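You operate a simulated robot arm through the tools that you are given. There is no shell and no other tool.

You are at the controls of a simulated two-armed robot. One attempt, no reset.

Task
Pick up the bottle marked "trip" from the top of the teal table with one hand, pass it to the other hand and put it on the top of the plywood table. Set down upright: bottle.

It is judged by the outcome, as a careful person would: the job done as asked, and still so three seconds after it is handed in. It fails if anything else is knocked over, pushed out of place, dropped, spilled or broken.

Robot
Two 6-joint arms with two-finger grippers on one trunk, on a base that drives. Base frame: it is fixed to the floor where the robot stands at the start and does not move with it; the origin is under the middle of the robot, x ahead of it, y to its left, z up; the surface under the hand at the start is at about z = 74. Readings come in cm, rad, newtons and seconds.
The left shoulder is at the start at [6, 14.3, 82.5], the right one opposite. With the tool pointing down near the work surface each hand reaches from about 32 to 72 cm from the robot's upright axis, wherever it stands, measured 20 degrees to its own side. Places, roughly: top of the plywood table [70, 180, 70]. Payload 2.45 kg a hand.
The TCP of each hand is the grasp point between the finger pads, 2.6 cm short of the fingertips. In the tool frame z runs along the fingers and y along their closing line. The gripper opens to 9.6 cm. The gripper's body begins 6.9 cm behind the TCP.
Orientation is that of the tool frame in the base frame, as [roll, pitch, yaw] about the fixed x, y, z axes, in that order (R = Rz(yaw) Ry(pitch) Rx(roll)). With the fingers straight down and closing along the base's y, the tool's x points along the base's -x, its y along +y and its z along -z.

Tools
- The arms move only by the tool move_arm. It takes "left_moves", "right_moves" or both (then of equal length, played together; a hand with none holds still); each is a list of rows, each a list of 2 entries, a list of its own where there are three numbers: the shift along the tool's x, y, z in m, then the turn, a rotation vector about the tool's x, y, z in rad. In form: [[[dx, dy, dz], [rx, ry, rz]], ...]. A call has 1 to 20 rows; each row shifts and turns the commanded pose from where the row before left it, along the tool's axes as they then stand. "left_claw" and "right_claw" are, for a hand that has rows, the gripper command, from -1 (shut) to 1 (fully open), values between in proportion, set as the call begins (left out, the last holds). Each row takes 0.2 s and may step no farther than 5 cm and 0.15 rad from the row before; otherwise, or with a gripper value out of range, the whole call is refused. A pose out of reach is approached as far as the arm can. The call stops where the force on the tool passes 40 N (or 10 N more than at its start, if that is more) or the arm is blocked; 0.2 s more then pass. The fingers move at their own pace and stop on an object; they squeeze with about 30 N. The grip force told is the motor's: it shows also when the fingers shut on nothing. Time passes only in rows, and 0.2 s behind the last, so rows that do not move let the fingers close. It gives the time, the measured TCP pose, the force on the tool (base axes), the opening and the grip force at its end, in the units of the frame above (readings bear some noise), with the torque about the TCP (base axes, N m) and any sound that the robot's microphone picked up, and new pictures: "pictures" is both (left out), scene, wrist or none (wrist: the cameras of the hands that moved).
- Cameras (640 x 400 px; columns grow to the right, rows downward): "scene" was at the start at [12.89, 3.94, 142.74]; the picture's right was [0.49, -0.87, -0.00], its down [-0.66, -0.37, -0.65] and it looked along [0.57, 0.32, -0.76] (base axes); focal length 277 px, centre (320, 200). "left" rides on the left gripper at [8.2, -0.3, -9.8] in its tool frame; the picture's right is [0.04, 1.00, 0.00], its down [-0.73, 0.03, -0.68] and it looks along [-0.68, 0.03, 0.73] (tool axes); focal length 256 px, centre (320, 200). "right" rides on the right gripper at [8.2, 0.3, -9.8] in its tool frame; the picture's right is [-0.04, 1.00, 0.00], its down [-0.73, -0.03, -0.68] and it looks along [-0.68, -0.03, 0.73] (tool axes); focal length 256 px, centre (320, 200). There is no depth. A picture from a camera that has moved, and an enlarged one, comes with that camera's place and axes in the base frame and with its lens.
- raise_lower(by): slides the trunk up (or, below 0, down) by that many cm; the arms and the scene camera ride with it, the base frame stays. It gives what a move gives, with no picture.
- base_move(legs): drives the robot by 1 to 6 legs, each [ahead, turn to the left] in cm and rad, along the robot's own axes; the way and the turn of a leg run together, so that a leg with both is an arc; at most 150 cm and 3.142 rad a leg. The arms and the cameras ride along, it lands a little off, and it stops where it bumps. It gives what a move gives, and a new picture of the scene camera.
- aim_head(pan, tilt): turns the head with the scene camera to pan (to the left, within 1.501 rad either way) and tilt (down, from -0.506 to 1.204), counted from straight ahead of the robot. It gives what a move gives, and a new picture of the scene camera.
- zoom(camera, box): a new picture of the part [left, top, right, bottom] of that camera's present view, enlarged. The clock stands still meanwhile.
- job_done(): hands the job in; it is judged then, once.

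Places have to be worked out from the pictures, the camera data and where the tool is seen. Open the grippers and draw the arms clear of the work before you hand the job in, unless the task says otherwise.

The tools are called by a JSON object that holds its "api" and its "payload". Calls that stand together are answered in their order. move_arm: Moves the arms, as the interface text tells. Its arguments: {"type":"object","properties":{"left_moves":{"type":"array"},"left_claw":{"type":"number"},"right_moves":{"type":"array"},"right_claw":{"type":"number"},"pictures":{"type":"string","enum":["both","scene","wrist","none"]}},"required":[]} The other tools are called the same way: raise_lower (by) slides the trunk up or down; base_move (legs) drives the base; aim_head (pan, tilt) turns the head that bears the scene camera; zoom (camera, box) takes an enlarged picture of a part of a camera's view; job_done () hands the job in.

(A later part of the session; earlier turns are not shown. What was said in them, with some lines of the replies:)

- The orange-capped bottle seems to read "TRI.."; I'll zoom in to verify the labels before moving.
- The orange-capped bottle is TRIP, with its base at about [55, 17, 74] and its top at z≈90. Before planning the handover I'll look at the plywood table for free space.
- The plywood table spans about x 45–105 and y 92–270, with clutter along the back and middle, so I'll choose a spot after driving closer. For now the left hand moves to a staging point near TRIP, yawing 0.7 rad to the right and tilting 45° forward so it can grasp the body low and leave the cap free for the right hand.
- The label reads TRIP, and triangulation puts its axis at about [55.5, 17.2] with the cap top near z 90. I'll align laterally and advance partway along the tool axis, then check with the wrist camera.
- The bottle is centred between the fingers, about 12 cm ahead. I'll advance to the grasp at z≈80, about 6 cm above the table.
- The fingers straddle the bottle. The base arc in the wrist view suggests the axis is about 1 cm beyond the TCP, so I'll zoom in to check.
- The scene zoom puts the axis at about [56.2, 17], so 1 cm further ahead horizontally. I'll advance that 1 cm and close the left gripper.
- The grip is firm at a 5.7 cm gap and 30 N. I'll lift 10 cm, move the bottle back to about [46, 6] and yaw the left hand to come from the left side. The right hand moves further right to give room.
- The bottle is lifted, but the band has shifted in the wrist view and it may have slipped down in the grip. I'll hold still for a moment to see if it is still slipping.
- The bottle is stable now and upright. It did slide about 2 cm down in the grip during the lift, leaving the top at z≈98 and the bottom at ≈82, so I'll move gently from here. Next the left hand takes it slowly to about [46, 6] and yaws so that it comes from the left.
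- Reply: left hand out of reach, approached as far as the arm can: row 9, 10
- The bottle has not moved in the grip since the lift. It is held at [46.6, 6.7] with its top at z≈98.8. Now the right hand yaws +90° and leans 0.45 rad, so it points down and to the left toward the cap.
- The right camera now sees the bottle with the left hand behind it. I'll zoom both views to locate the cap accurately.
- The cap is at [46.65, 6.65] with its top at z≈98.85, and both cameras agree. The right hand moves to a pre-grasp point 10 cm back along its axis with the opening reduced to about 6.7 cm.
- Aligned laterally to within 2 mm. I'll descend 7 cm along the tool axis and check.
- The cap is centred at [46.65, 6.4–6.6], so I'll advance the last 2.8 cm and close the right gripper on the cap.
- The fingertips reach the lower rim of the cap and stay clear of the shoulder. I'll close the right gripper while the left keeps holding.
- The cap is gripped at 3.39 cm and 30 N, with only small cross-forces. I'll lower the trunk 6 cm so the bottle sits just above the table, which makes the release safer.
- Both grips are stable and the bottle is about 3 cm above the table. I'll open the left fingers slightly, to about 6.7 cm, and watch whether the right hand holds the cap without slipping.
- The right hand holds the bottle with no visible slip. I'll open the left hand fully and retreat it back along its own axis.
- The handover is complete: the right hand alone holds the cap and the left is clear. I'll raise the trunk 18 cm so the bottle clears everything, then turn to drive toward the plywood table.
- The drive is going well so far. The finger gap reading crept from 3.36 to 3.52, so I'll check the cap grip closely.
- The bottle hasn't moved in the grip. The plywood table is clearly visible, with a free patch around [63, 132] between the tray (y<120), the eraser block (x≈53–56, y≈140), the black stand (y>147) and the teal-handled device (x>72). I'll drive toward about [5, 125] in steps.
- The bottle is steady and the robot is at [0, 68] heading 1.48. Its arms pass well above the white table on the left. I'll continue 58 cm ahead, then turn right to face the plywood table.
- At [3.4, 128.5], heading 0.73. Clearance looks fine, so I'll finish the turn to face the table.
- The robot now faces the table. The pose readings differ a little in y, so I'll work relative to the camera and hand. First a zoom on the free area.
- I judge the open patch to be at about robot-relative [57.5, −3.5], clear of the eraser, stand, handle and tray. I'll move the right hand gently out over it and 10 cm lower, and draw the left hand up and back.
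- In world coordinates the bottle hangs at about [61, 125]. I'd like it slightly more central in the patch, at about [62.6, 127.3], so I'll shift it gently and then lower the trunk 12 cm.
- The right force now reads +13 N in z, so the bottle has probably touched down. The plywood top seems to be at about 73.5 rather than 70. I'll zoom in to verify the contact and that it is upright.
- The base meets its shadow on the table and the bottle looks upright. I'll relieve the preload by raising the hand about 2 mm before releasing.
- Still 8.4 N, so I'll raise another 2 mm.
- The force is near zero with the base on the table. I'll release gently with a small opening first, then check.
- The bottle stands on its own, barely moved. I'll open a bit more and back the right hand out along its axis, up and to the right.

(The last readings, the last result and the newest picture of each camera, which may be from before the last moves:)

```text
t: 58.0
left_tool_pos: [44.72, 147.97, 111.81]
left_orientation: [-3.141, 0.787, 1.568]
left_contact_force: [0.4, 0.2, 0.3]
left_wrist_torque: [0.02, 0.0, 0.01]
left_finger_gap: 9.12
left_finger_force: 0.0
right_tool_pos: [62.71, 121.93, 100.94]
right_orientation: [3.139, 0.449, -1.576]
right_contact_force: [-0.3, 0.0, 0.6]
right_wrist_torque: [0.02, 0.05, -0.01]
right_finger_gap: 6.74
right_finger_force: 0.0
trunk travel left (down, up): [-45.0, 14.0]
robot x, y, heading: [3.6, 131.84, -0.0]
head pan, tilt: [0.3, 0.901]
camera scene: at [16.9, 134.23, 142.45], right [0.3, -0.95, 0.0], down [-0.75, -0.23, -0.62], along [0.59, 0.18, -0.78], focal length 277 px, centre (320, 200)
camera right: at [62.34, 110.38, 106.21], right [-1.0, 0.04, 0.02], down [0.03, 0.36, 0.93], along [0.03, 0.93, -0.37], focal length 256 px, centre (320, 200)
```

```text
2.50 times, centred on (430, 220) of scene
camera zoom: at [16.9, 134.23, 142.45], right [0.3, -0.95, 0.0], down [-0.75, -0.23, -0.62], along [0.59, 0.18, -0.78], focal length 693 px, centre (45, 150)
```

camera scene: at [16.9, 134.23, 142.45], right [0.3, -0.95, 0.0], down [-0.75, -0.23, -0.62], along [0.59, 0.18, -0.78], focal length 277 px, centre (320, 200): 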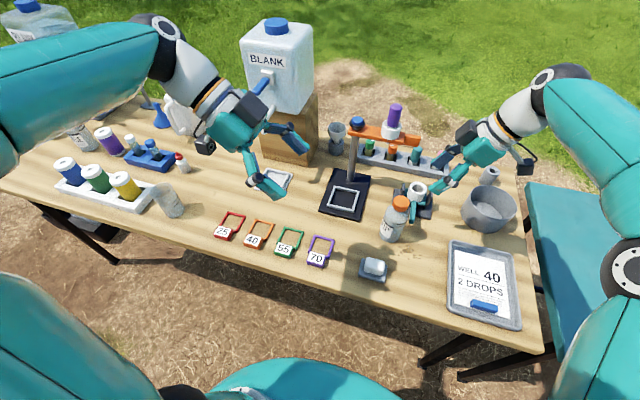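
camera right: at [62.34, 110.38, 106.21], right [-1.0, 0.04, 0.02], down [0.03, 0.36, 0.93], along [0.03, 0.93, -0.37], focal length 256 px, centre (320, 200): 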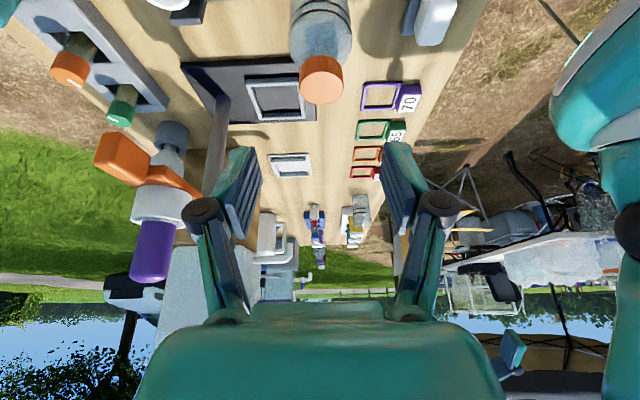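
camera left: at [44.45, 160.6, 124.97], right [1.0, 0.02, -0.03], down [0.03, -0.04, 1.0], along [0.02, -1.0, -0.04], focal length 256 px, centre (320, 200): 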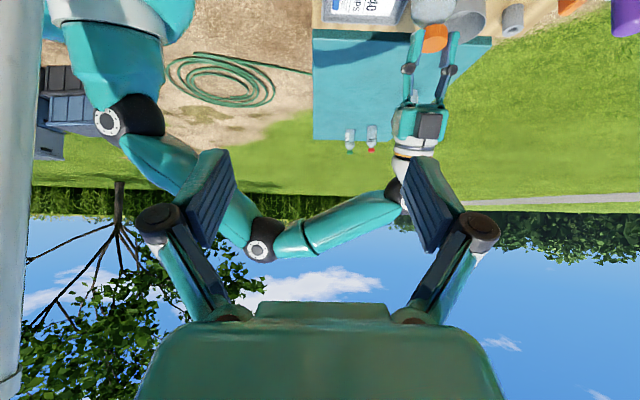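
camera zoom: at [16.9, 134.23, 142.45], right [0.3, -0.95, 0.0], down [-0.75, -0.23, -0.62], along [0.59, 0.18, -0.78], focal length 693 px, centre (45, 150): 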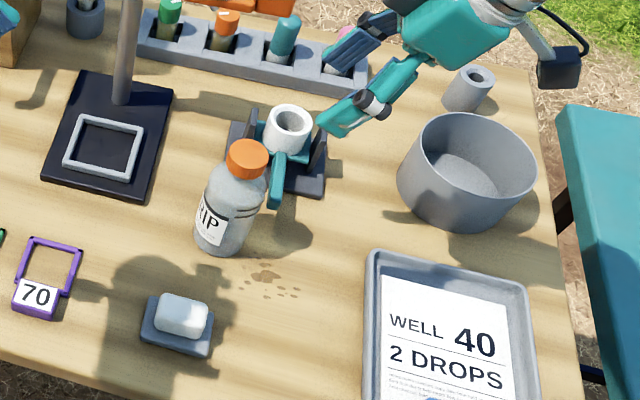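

The bottle stands upright on its own and nothing else has been disturbed. I'll open both grippers, raise the trunk and back away to clear the arms.

{"api": "raise_lower", "payload": {"by": 12}}

{"api": "base_move", "payload": {"legs": [[-25, 0]]}}

{"api": "move_arm", "payload": {"right_moves": [[[0, 0, 0], [0, 0, 0]], [[0, 0, 0], [0, 0, 0]], [[0, 0, 0], [0, 0, 0]]], "left_moves": [[[0, 0, 0], [0, 0, 0]], [[0, 0, 0], [0, 0, 0]], [[0, 0, 0], [0, 0, 0]]], "right_claw": 1, "left_claw": 1, "pictures": "scene"}}

{"api": "zoom", "payload": {"camera": "scene", "box": [300, 60, 500, 220]}}

```text
t: 59.5
left_tool_pos: [44.67, 147.89, 123.86]
left_orientation: [3.142, 0.789, 1.566]
left_contact_force: [-0.1, 0.5, -0.1]
left_wrist_torque: [0.03, 0.03, -0.01]
left_finger_gap: 9.12
left_finger_force: 0.0
right_tool_pos: [62.68, 122.01, 112.9]
right_orientation: [3.138, 0.451, -1.577]
right_contact_force: [0.4, -0.4, -0.3]
right_wrist_torque: [0.02, 0.03, -0.03]
right_finger_gap: 6.73
right_finger_force: 0.0
trunk travel left (down, up): [-57.0, 2.0]
robot x, y, heading: [3.9, 132.08, 0.004]
head pan, tilt: [0.3, 0.901]
```

```text
t: 61.3
left_tool_pos: [19.34, 147.85, 123.89]
left_orientation: [3.14, 0.787, 1.564]
left_contact_force: [-0.9, -0.5, -0.1]
left_wrist_torque: [0.04, 0.0, -0.02]
left_finger_gap: 9.12
left_finger_force: 0.2
right_tool_pos: [37.25, 121.88, 113.07]
right_orientation: [-3.141, 0.452, -1.578]
right_contact_force: [0.3, 0.8, 0.0]
right_wrist_torque: [0.0, -0.04, -0.04]
right_finger_gap: 6.76
right_finger_force: 0.0
trunk travel left (down, up): [-57.0, 2.0]
robot x, y, heading: [-21.75, 131.41, -0.001]
head pan, tilt: [0.3, 0.901]
camera scene: at [-8.56, 134.21, 154.47], right [0.29, -0.96, 0.0], down [-0.75, -0.23, -0.62], along [0.59, 0.18, -0.78], focal length 277 px, centre (320, 200)
```

scene: 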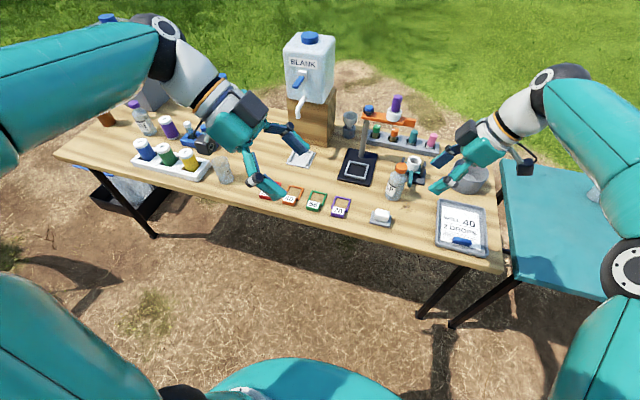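

```text
t: 62.1
left_tool_pos: [19.44, 147.81, 123.8]
left_orientation: [-3.14, 0.788, 1.565]
left_contact_force: [0.7, -0.1, -0.1]
left_wrist_torque: [-0.03, -0.03, 0.02]
left_finger_gap: 9.61
left_finger_force: 0.2
right_tool_pos: [37.45, 121.91, 113.03]
right_orientation: [3.138, 0.449, -1.577]
right_contact_force: [-0.3, -0.1, -0.8]
right_wrist_torque: [-0.01, 0.0, 0.04]
right_finger_gap: 9.61
right_finger_force: 0.0
trunk travel left (down, up): [-57.0, 2.0]
robot x, y, heading: [-21.79, 131.94, -0.005]
head pan, tilt: [0.3, 0.901]
camera scene: at [-8.37, 134.21, 154.45], right [0.29, -0.96, 0.0], down [-0.75, -0.23, -0.62], along [0.59, 0.18, -0.78], focal length 277 px, centre (320, 200)
```

scene: 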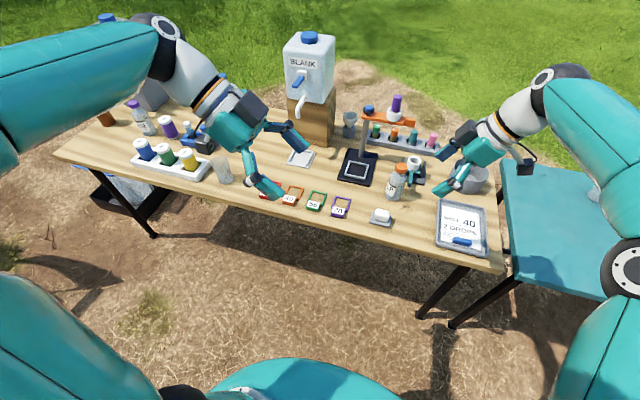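

```text
2.50 times, centred on (400, 140) of scene
camera zoom: at [-8.37, 134.21, 154.45], right [0.29, -0.96, 0.0], down [-0.75, -0.23, -0.62], along [0.59, 0.18, -0.78], focal length 693 px, centre (120, 350)
```

zoom: 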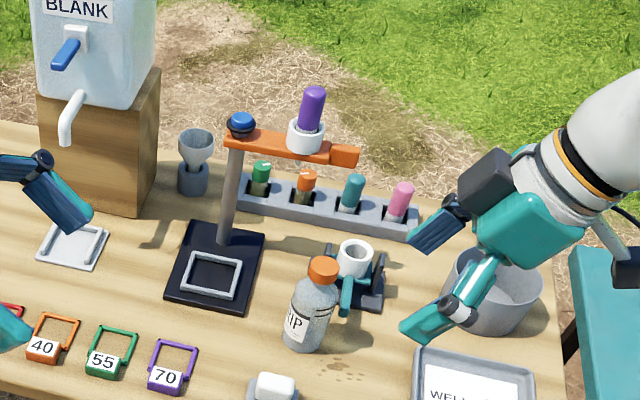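

The TRIP bottle stands upright on the plywood table and the items around it look undisturbed. Both grippers are open and the arms are clear, so I'm handing the job in.

{"api": "job_done", "payload": {}}

```text
The job is handed in.
```

The "trip" bottle is standing upright on the plywood table, and I've handed the job in. No result has come back yet.

- **Pickup and pass:** The left hand took the bottle off the teal table and passed it to the right hand. The right hand gripped the cap and placed the bottle in a clear patch between the tray and the black stand.
- **Slip:** The bottle slid about 2 cm down in the left grip during the first lift. It held firm after that and was never dropped.
- **Touchdown:** The plywood table turned out higher than the rough figure given. The bottle met it with about 13 N of force, and I eased that to almost nothing before letting go.
- **Surroundings:** In the last pictures the bottle stood on its own and nothing near it on the plywood table looked moved. I saw no contact with the other bottles on the teal table, but I didn't check them close up at the end.
- **Arms:** Both grippers are open, and the robot is backed about 25 cm away with its arms raised.
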